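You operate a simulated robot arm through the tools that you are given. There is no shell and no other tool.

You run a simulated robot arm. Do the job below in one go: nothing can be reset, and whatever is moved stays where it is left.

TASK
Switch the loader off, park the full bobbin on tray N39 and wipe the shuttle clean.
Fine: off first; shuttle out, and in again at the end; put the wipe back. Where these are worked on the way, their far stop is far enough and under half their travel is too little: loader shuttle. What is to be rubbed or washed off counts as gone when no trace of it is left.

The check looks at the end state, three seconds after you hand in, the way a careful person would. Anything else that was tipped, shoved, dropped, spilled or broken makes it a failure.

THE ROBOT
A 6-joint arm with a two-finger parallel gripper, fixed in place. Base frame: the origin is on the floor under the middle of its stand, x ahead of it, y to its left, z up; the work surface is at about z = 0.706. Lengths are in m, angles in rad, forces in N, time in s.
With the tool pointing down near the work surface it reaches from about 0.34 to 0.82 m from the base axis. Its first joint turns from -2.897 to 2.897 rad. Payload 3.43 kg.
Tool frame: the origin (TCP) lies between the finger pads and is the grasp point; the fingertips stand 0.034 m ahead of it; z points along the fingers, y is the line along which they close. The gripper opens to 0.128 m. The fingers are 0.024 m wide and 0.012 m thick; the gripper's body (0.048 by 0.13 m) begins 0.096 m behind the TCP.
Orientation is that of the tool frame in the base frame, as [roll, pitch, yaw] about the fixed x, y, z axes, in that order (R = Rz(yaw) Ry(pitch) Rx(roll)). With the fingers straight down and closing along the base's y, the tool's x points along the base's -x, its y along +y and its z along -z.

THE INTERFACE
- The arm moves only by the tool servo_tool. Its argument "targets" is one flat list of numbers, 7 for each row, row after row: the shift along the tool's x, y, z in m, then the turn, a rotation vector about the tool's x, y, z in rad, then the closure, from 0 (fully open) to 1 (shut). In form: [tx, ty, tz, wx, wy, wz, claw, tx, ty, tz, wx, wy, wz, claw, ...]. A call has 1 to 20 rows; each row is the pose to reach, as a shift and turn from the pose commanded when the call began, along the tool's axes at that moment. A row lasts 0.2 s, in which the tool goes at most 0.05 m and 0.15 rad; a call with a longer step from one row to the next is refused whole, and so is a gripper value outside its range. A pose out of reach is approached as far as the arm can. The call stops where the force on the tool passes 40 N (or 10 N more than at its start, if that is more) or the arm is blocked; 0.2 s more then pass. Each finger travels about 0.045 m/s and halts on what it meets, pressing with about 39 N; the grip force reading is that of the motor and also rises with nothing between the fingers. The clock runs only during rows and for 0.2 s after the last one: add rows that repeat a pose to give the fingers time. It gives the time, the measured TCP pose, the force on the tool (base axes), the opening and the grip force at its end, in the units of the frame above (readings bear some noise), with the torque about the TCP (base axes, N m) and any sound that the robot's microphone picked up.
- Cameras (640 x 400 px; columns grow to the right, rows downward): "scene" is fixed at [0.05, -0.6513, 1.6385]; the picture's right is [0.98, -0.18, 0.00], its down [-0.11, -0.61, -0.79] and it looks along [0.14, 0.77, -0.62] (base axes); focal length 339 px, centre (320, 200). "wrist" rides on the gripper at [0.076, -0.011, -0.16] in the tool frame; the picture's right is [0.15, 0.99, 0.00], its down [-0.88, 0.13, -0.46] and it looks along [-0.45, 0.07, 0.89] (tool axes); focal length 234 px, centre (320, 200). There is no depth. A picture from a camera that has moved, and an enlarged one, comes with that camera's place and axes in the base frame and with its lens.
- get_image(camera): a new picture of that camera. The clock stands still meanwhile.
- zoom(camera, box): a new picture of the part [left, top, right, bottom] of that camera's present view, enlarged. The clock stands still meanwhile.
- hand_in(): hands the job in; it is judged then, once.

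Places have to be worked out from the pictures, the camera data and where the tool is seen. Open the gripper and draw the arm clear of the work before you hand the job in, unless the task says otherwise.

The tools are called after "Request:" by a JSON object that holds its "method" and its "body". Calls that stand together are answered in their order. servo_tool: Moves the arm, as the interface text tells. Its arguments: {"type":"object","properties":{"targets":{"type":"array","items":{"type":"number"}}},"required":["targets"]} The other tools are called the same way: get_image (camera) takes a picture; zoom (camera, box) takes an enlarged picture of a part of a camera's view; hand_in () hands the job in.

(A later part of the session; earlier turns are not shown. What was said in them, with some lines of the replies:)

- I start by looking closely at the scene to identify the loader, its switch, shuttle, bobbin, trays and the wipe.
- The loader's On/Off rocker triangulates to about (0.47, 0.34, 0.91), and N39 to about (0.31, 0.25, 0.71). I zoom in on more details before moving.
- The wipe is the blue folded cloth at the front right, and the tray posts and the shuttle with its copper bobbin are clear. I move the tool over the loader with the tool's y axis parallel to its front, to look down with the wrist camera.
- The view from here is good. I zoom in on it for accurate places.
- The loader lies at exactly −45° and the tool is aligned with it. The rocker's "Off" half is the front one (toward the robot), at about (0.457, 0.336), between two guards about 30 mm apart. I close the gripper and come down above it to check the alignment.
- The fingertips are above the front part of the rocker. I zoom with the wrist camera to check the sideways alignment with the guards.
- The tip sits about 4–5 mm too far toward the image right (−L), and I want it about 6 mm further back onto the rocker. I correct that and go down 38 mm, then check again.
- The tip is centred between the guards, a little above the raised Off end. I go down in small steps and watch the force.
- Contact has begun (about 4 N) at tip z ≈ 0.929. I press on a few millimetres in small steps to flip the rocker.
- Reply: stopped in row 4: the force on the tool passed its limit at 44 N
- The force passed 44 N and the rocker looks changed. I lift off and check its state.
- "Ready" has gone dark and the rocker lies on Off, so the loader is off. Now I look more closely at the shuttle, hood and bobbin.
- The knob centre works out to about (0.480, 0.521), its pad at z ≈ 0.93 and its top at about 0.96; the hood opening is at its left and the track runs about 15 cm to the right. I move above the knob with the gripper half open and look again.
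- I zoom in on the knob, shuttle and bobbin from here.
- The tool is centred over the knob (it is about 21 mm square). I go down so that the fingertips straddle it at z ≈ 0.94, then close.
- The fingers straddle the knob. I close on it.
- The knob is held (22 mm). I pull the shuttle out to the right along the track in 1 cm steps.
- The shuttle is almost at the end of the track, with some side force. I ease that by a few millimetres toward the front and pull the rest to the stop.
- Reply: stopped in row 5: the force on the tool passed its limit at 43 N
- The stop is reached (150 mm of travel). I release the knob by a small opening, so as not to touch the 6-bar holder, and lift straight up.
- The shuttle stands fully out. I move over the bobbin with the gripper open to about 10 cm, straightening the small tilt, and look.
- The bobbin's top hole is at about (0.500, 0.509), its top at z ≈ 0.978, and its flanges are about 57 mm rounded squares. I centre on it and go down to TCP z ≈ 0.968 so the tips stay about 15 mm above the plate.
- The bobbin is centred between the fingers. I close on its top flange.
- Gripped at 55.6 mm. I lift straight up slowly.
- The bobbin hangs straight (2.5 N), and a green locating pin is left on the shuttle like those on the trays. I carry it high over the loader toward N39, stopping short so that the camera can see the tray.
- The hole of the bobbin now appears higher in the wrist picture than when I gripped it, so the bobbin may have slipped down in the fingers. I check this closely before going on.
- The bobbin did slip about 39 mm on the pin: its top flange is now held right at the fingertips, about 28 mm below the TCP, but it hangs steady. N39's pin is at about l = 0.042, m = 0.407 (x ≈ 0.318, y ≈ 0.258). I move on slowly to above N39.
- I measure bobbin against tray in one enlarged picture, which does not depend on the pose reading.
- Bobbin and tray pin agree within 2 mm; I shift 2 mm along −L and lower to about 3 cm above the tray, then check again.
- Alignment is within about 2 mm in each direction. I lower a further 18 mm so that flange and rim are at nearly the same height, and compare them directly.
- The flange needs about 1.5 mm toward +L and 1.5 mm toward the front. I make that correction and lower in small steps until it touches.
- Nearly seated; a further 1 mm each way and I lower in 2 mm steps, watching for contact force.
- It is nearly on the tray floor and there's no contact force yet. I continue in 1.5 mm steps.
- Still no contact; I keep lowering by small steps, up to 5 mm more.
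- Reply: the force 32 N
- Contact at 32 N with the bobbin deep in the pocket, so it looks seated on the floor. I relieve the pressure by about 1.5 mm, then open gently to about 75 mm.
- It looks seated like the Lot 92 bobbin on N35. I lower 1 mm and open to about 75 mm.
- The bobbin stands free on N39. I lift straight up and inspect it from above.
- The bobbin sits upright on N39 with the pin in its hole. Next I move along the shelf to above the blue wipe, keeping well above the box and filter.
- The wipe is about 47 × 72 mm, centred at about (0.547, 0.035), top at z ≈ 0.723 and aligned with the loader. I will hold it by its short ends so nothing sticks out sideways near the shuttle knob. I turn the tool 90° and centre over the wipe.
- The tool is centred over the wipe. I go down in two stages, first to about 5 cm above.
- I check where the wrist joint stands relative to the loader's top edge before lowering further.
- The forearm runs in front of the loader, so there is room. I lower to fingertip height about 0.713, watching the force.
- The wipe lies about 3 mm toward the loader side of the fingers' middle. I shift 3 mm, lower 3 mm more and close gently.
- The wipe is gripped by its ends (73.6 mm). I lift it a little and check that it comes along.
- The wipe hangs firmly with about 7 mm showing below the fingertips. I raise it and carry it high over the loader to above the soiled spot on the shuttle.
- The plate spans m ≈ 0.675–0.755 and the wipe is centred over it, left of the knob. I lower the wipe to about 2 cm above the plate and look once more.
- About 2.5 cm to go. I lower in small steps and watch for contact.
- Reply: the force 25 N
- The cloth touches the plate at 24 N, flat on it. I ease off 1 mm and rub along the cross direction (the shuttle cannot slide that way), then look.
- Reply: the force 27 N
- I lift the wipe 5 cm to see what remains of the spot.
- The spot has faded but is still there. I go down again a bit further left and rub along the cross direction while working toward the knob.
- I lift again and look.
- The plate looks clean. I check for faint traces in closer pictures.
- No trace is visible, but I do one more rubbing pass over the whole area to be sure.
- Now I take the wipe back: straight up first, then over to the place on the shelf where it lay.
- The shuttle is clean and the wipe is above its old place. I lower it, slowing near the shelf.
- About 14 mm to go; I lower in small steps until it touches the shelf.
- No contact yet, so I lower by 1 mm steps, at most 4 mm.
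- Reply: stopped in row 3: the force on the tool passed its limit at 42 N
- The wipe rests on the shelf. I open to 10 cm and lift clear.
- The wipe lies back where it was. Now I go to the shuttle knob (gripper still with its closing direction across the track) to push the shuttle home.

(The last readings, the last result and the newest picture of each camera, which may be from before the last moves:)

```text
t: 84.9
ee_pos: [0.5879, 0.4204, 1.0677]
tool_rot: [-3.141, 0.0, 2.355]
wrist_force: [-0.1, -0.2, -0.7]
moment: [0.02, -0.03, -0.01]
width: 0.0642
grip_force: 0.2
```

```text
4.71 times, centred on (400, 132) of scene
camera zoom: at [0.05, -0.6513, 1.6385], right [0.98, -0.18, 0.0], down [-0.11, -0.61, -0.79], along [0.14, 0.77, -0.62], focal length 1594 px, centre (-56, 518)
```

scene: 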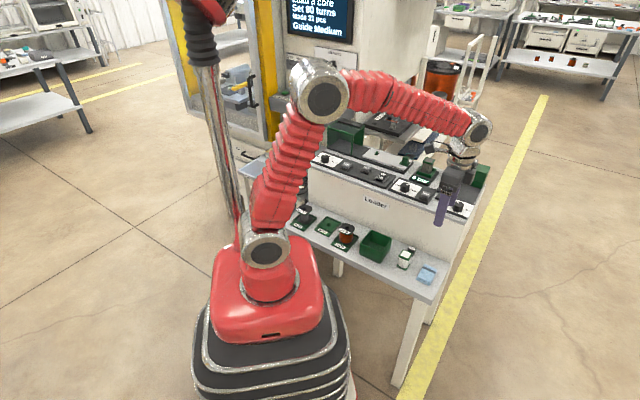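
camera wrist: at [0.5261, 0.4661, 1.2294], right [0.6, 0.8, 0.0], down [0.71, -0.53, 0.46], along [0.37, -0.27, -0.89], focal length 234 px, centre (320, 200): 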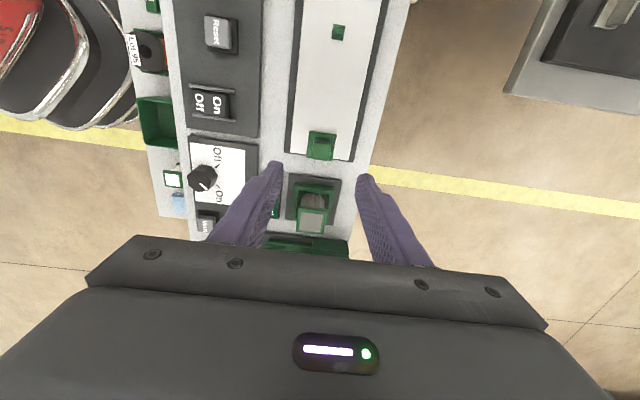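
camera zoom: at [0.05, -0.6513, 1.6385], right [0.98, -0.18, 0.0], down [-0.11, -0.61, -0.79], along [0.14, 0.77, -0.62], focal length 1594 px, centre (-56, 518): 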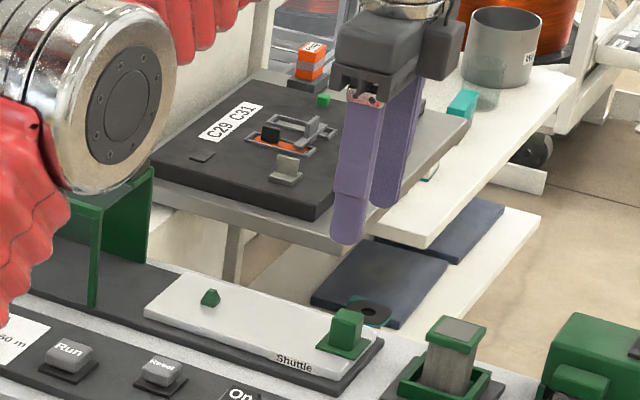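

The knob is about 2 mm off the TCP's axis in each direction. I correct that and go down to straddle the knob front and back.

Request:
{"method": "servo_tool", "body": {"targets": [0.002, 0.002, 0.03, 0, 0, 0, 0.5, 0.002, 0.002, 0.06, 0, 0, 0, 0.5, 0.002, 0.002, 0.085, 0, 0, 0, 0.5, 0.002, 0.002, 0.094, 0, 0, 0, 0.5, 0.002, 0.002, 0.094, 0, 0, 0, 0.5]}}

Request:
{"method": "zoom", "body": {"camera": "wrist", "box": [240, 60, 400, 200]}}

Request:
{"method": "zoom", "body": {"camera": "scene", "box": [370, 115, 430, 165]}}

```text
t: 86.1
ee_pos: [0.5899, 0.4241, 0.976]
tool_rot: [3.14, -0.002, 2.358]
wrist_force: [0.0, -0.2, -0.4]
moment: [-0.02, -0.02, 0.0]
width: 0.064
grip_force: 0.0
```

```text
2.86 times, centred on (320, 130) of wrist
camera zoom: at [0.5269, 0.4695, 1.1367], right [0.6, 0.8, 0.0], down [0.71, -0.53, 0.46], along [0.37, -0.27, -0.89], focal length 669 px, centre (320, 400)
```

zoom: 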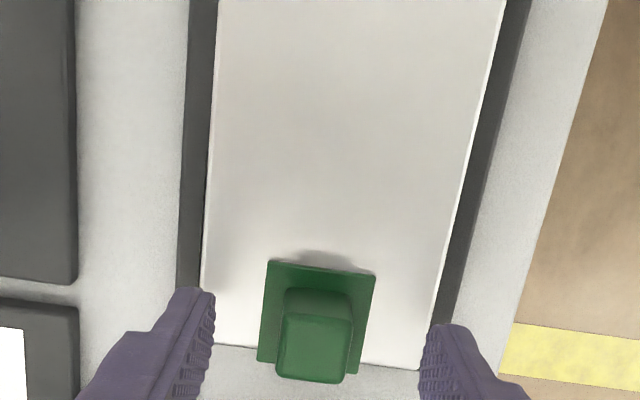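

```text
8.00 times, centred on (400, 140) of scene
camera zoom: at [0.05, -0.6513, 1.6385], right [0.98, -0.18, 0.0], down [-0.11, -0.61, -0.79], along [0.14, 0.77, -0.62], focal length 2710 px, centre (-320, 680)
```

zoom: 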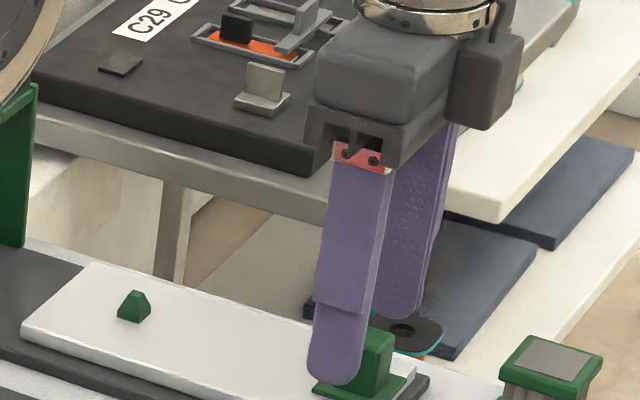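

The knob sits midway between the fingers. I close on it.

Request:
{"method": "servo_tool", "body": {"targets": [0, 0, 0, 0, 0, 0, 0.7, 0, 0, 0, 0, 0, 0, 0.85, 0, 0, 0, 0, 0, 0, 1, 0, 0, 0, 0, 0, 0, 1, 0, 0, 0, 0, 0, 0, 1]}}

Request:
{"method": "zoom", "body": {"camera": "wrist", "box": [240, 60, 400, 200]}}

```text
t: 87.3
ee_pos: [0.5886, 0.4228, 0.9752]
tool_rot: [-3.14, 0.0, 2.355]
wrist_force: [-14.2, -15.6, 2.0]
moment: [-0.43, 0.69, -0.03]
width: 0.0219
grip_force: 44.7
```

```text
2.86 times, centred on (320, 130) of wrist
camera zoom: at [0.5262, 0.4689, 1.137], right [0.6, 0.8, 0.0], down [0.72, -0.53, 0.46], along [0.36, -0.27, -0.89], focal length 669 px, centre (320, 400)
```

zoom: 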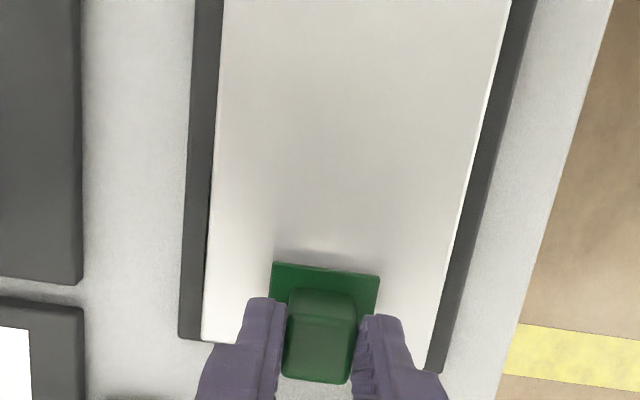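

Held at 22 mm with about 20 N side force; I ease 3 mm toward the front and push the shuttle in along the track.

Request:
{"method": "servo_tool", "body": {"targets": [0, -0.0015, 0, 0, 0, 0, 1, 0, -0.003, 0, 0, 0, 0, 1, 0.01, -0.003, 0, 0, 0, 0, 1, 0.02, -0.003, 0, 0, 0, 0, 1, 0.03, -0.003, 0, 0, 0, 0, 1, 0.04, -0.003, 0, 0, 0, 0, 1, 0.05, -0.003, 0, 0, 0, 0, 1, 0.06, -0.003, 0, 0, 0, 0, 1, 0.07, -0.003, 0, 0, 0, 0, 1, 0.08, -0.003, 0, 0, 0, 0, 1, 0.09, -0.003, 0, 0, 0, 0, 1, 0.1, -0.003, 0, 0, 0, 0, 1, 0.11, -0.003, 0, 0, 0, 0, 1, 0.12, -0.003, 0, 0, 0, 0, 1, 0.13, -0.003, 0, 0, 0, 0, 1, 0.14, -0.003, 0, 0, 0, 0, 1]}}

Request:
{"method": "get_image", "body": {"camera": "wrist"}}

Request:
{"method": "zoom", "body": {"camera": "scene", "box": [310, 95, 430, 175]}}

```text
t: 90.7
ee_pos: [0.4881, 0.5217, 0.9754]
tool_rot: [3.135, 0.0, 2.355]
wrist_force: [23.3, 24.1, 7.0]
moment: [0.13, -1.37, -0.05]
width: 0.0217
grip_force: 45.0
```

```text
taken
camera wrist: at [0.4261, 0.5668, 1.1369], right [0.6, 0.8, 0.01], down [0.71, -0.53, 0.46], along [0.37, -0.27, -0.89], focal length 234 px, centre (320, 200)
```

wrist: 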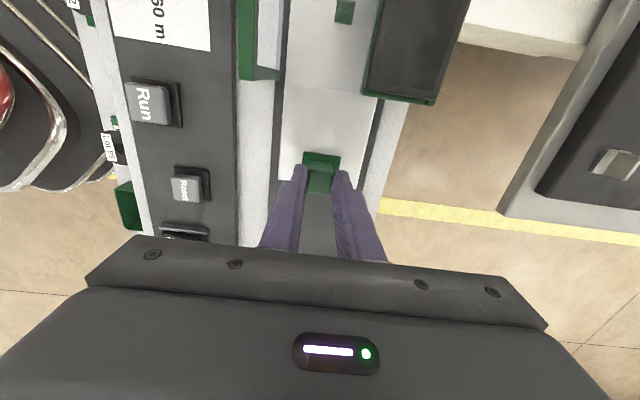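

```text
5.00 times, centred on (370, 135) of scene
camera zoom: at [0.05, -0.6513, 1.6385], right [0.98, -0.18, 0.0], down [-0.11, -0.61, -0.79], along [0.14, 0.77, -0.62], focal length 1694 px, centre (70, 525)
```

zoom: 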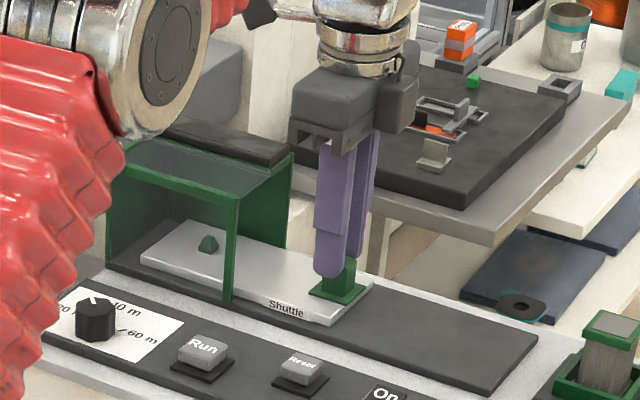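

Nearly home; there's about 33 N side force now, so I ease 4 mm back the other way and push the last centimetre to the stop.

Request:
{"method": "servo_tool", "body": {"targets": [0, 0.002, 0, 0, 0, 0, 1, 0, 0.004, 0, 0, 0, 0, 1, 0.003, 0.004, 0, 0, 0, 0, 1, 0.006, 0.004, 0, 0, 0, 0, 1, 0.009, 0.004, 0, 0, 0, 0, 1, 0.012, 0.004, 0, 0, 0, 0, 1, 0.015, 0.004, 0, 0, 0, 0, 1]}}

Request:
{"method": "zoom", "body": {"camera": "scene", "box": [310, 95, 430, 175]}}

```text
t: 92.4
ee_pos: [0.4819, 0.529, 0.9756]
tool_rot: [-3.137, 0.006, 2.356]
wrist_force: [-2.2, -7.0, 1.7]
moment: [-0.05, 0.21, 0.23]
width: 0.0218
grip_force: 44.7
stopped in row 7: the force on the tool passed its limit at 46 N (the readings are from after the stop); the commanded pose is now the measured one
```

```text
5.00 times, centred on (370, 135) of scene
camera zoom: at [0.05, -0.6513, 1.6385], right [0.98, -0.18, 0.0], down [-0.11, -0.61, -0.79], along [0.14, 0.77, -0.62], focal length 1694 px, centre (70, 525)
```

zoom: 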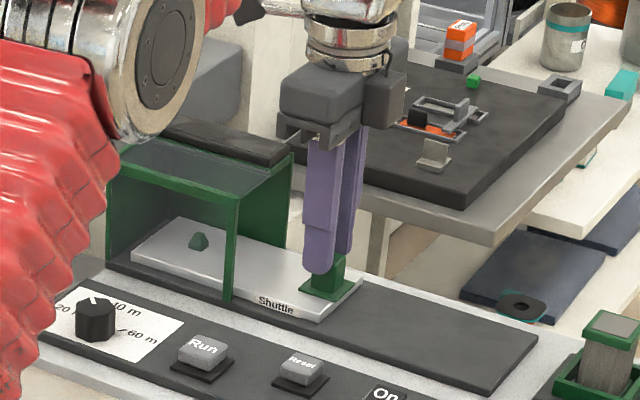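

The shuttle is at its inner stop (knob at l ≈ −0.033, as at the beginning). I open and lift straight up.

Request:
{"method": "servo_tool", "body": {"targets": [0, 0, 0, 0, 0, 0, 0.8, 0, 0, 0, 0, 0, 0, 0.6, 0, 0, 0, 0, 0, 0, 0.5, 0, 0, 0, 0, 0, 0, 0.5, 0, 0, -0.02, 0, 0, 0, 0.5, 0, 0, -0.05, 0, 0, 0, 0.5, 0, 0, -0.09, 0, 0, 0, 0.5, 0, 0, -0.13, 0, 0, 0, 0.5, 0, 0, -0.17, 0, 0, 0, 0.5]}}

Request:
{"method": "get_image", "body": {"camera": "scene"}}

Request:
{"method": "zoom", "body": {"camera": "scene", "box": [320, 115, 400, 165]}}

Request:
{"method": "get_image", "body": {"camera": "wrist"}}

```text
t: 94.4
ee_pos: [0.4807, 0.5295, 1.1461]
tool_rot: [-3.134, 0.005, 2.354]
wrist_force: [-0.1, 0.4, 0.4]
moment: [0.04, -0.04, 0.0]
width: 0.0641
grip_force: 0.0
```

```text
taken
```

scene: 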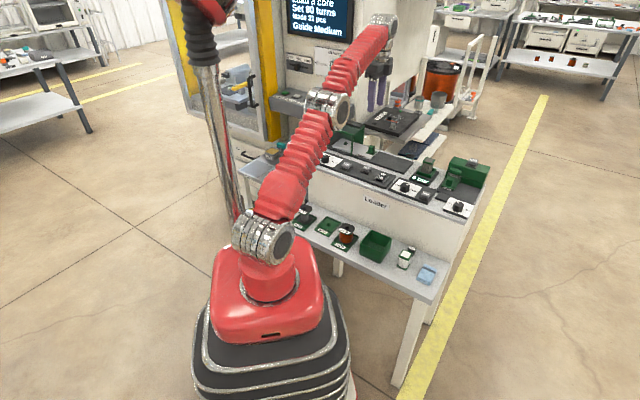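

```text
8.00 times, centred on (360, 140) of scene
camera zoom: at [0.05, -0.6513, 1.6385], right [0.98, -0.18, 0.0], down [-0.11, -0.61, -0.79], along [0.14, 0.77, -0.62], focal length 2710 px, centre (0, 680)
```

zoom: 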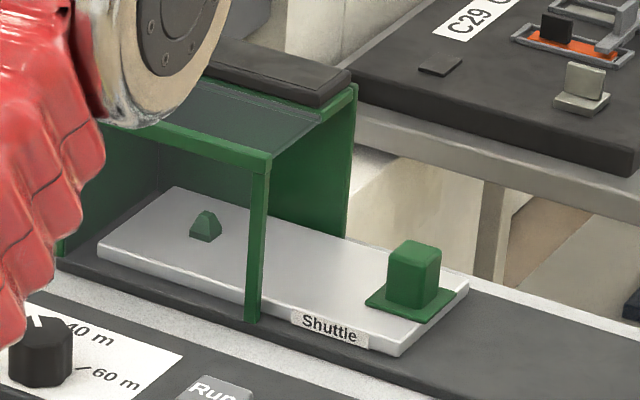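

```text
taken
camera wrist: at [0.419, 0.5771, 1.3062], right [0.6, 0.8, -0.01], down [0.71, -0.53, 0.46], along [0.37, -0.28, -0.89], focal length 234 px, centre (320, 200)
```

wrist: 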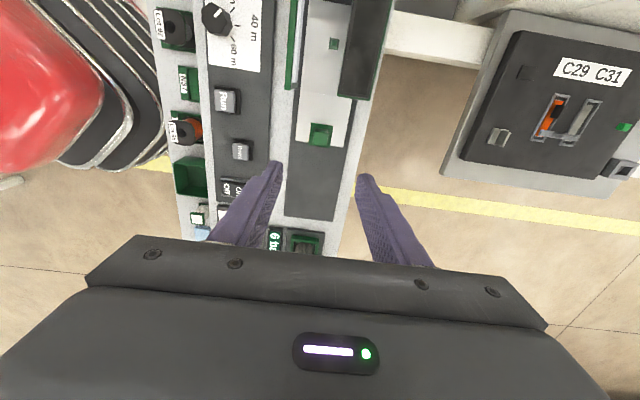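

The shuttle stands exactly as at the start and its plate is clean. I draw the arm up and back, clear of the work, with the gripper open.

Request:
{"method": "servo_tool", "body": {"targets": [0, 0, -0.03, 0, 0, 0, 0.4, 0, -0.02, -0.06, 0, 0, 0, 0.3, 0, -0.05, -0.08, 0, 0, 0, 0.2, 0, -0.09, -0.09, 0, 0, 0, 0.1, 0, -0.13, -0.1, 0, 0, 0, 0, 0.01, -0.17, -0.1, 0, 0, 0, 0, 0.03, -0.2, -0.1, 0, 0, 0, 0, 0.05, -0.22, -0.1, 0, 0, 0, 0, 0.05, -0.22, -0.1, 0, 0, 0, 0]}}

Request:
{"method": "get_image", "body": {"camera": "scene"}}

Request:
{"method": "zoom", "body": {"camera": "scene", "box": [280, 140, 500, 300]}}

Request:
{"method": "zoom", "body": {"camera": "scene", "box": [310, 110, 430, 190]}}

Request:
{"method": "get_image", "body": {"camera": "wrist"}}

```text
t: 96.4
ee_pos: [0.2915, 0.4111, 1.2465]
tool_rot: [-3.135, 0.005, 2.355]
wrist_force: [-0.4, 0.8, -0.1]
moment: [0.03, 0.0, 0.02]
width: 0.1278
grip_force: 0.0
out of reach, approached as far as the arm can: row 1, 2
```

```text
taken
```

scene: 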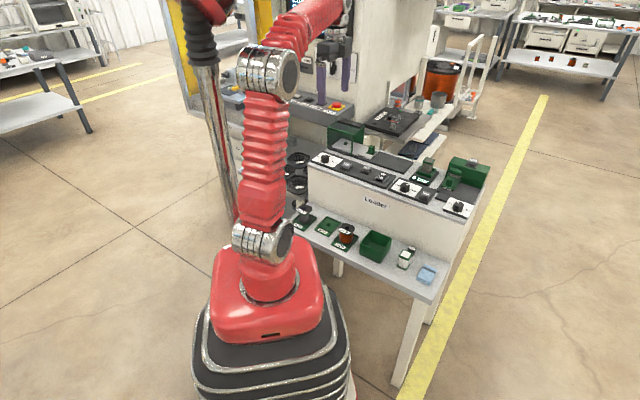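

```text
2.50 times, centred on (390, 220) of scene
camera zoom: at [0.05, -0.6513, 1.6385], right [0.98, -0.18, 0.0], down [-0.11, -0.61, -0.79], along [0.14, 0.77, -0.62], focal length 847 px, centre (145, 150)
```

zoom: 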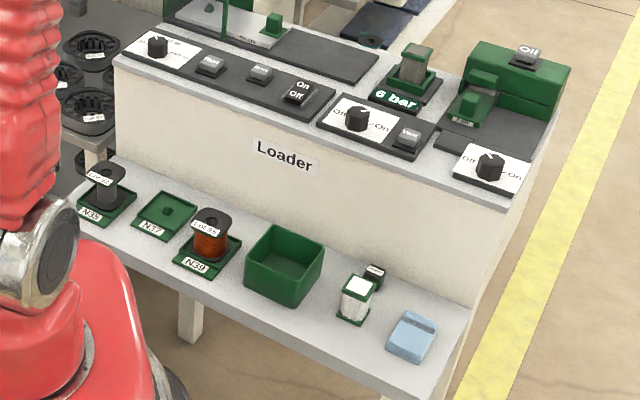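

```text
5.00 times, centred on (370, 150) of scene
camera zoom: at [0.05, -0.6513, 1.6385], right [0.98, -0.18, 0.0], down [-0.11, -0.61, -0.79], along [0.14, 0.77, -0.62], focal length 1694 px, centre (70, 450)
```

zoom: 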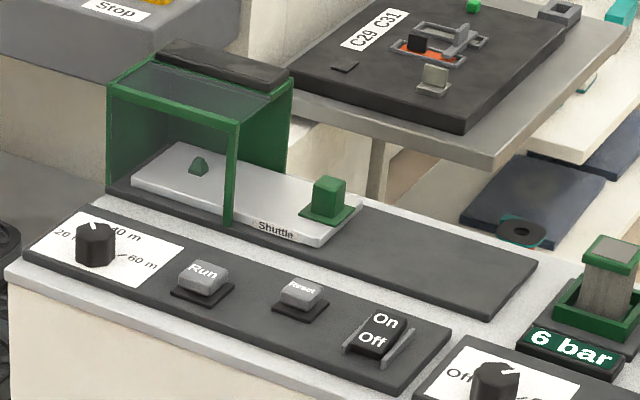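

```text
taken
camera wrist: at [0.2283, 0.4588, 1.4075], right [0.6, 0.8, -0.01], down [0.71, -0.53, 0.46], along [0.37, -0.28, -0.89], focal length 234 px, centre (320, 200)
```

wrist: 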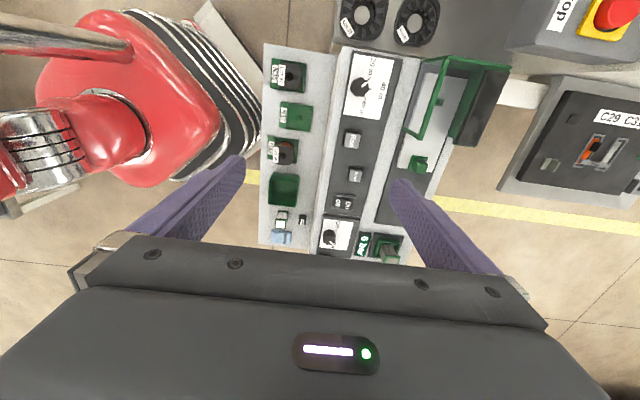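

Everything looks in place: rocker on Off, "Ready" dark, bobbin on N39, wipe back, shuttle in. One last close look at the shuttle plate and N39.

Request:
{"method": "zoom", "body": {"camera": "scene", "box": [345, 135, 385, 160]}}

Request:
{"method": "zoom", "body": {"camera": "scene", "box": [320, 215, 380, 260]}}

Request:
{"method": "zoom", "body": {"camera": "wrist", "box": [380, 60, 470, 200]}}

```text
16.00 times, centred on (365, 148) of scene
camera zoom: at [0.05, -0.6513, 1.6385], right [0.98, -0.18, 0.0], down [-0.11, -0.61, -0.79], along [0.14, 0.77, -0.62], focal length 5420 px, centre (-400, 1040)
```

zoom: 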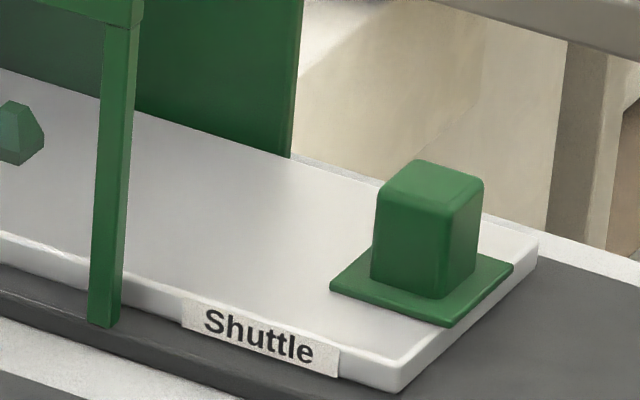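

```text
8.89 times, centred on (350, 238) of scene
camera zoom: at [0.05, -0.6513, 1.6385], right [0.98, -0.18, 0.0], down [-0.11, -0.61, -0.79], along [0.14, 0.77, -0.62], focal length 3011 px, centre (53, -133)
```

zoom: 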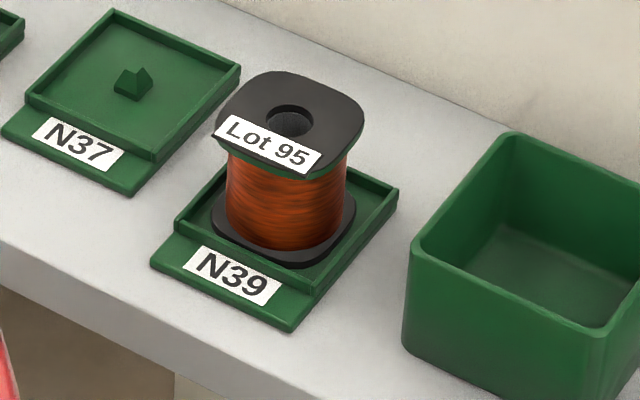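

```text
2.86 times, centred on (425, 130) of wrist
camera zoom: at [0.2283, 0.4588, 1.4075], right [0.6, 0.8, -0.01], down [0.71, -0.53, 0.46], along [0.37, -0.28, -0.89], focal length 669 px, centre (20, 400)
```

zoom: 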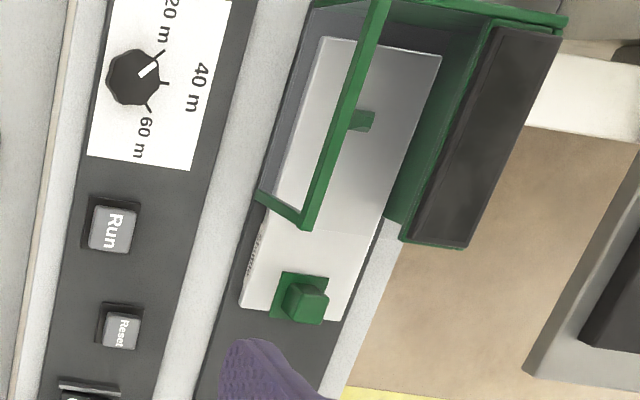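

The loader is off, the bobbin sits on N39, and the shuttle is clean and back in. The wipe is in its place and the arm is clear with the gripper open, so I hand in.

Request:
{"method": "hand_in", "body": {}}

```text
The job is handed in.
```

The whole job is done and handed in; no check result came back. This is how the last pictures show the end state:

- **Loader:** switched off first. The rocker rests on Off and the "Ready" sign is dark.
- **Bobbin:** the full bobbin (Lot 95) stands upright on tray N39 with the tray's pin in its hole. It slipped about 4 cm in the fingers when I lifted it off the shuttle, but it stayed held and was set down normally.
- **Shuttle:** pulled out to its far stop (150 mm), rubbed until no trace of the spot was visible, then given one more pass. It is pushed back in to its inner stop, where it stood at the start.
- **Wipe:** back on the shelf within a few millimetres of where it lay.

Nothing else shows as moved or tipped, and the arm is clear of the work with the gripper open.
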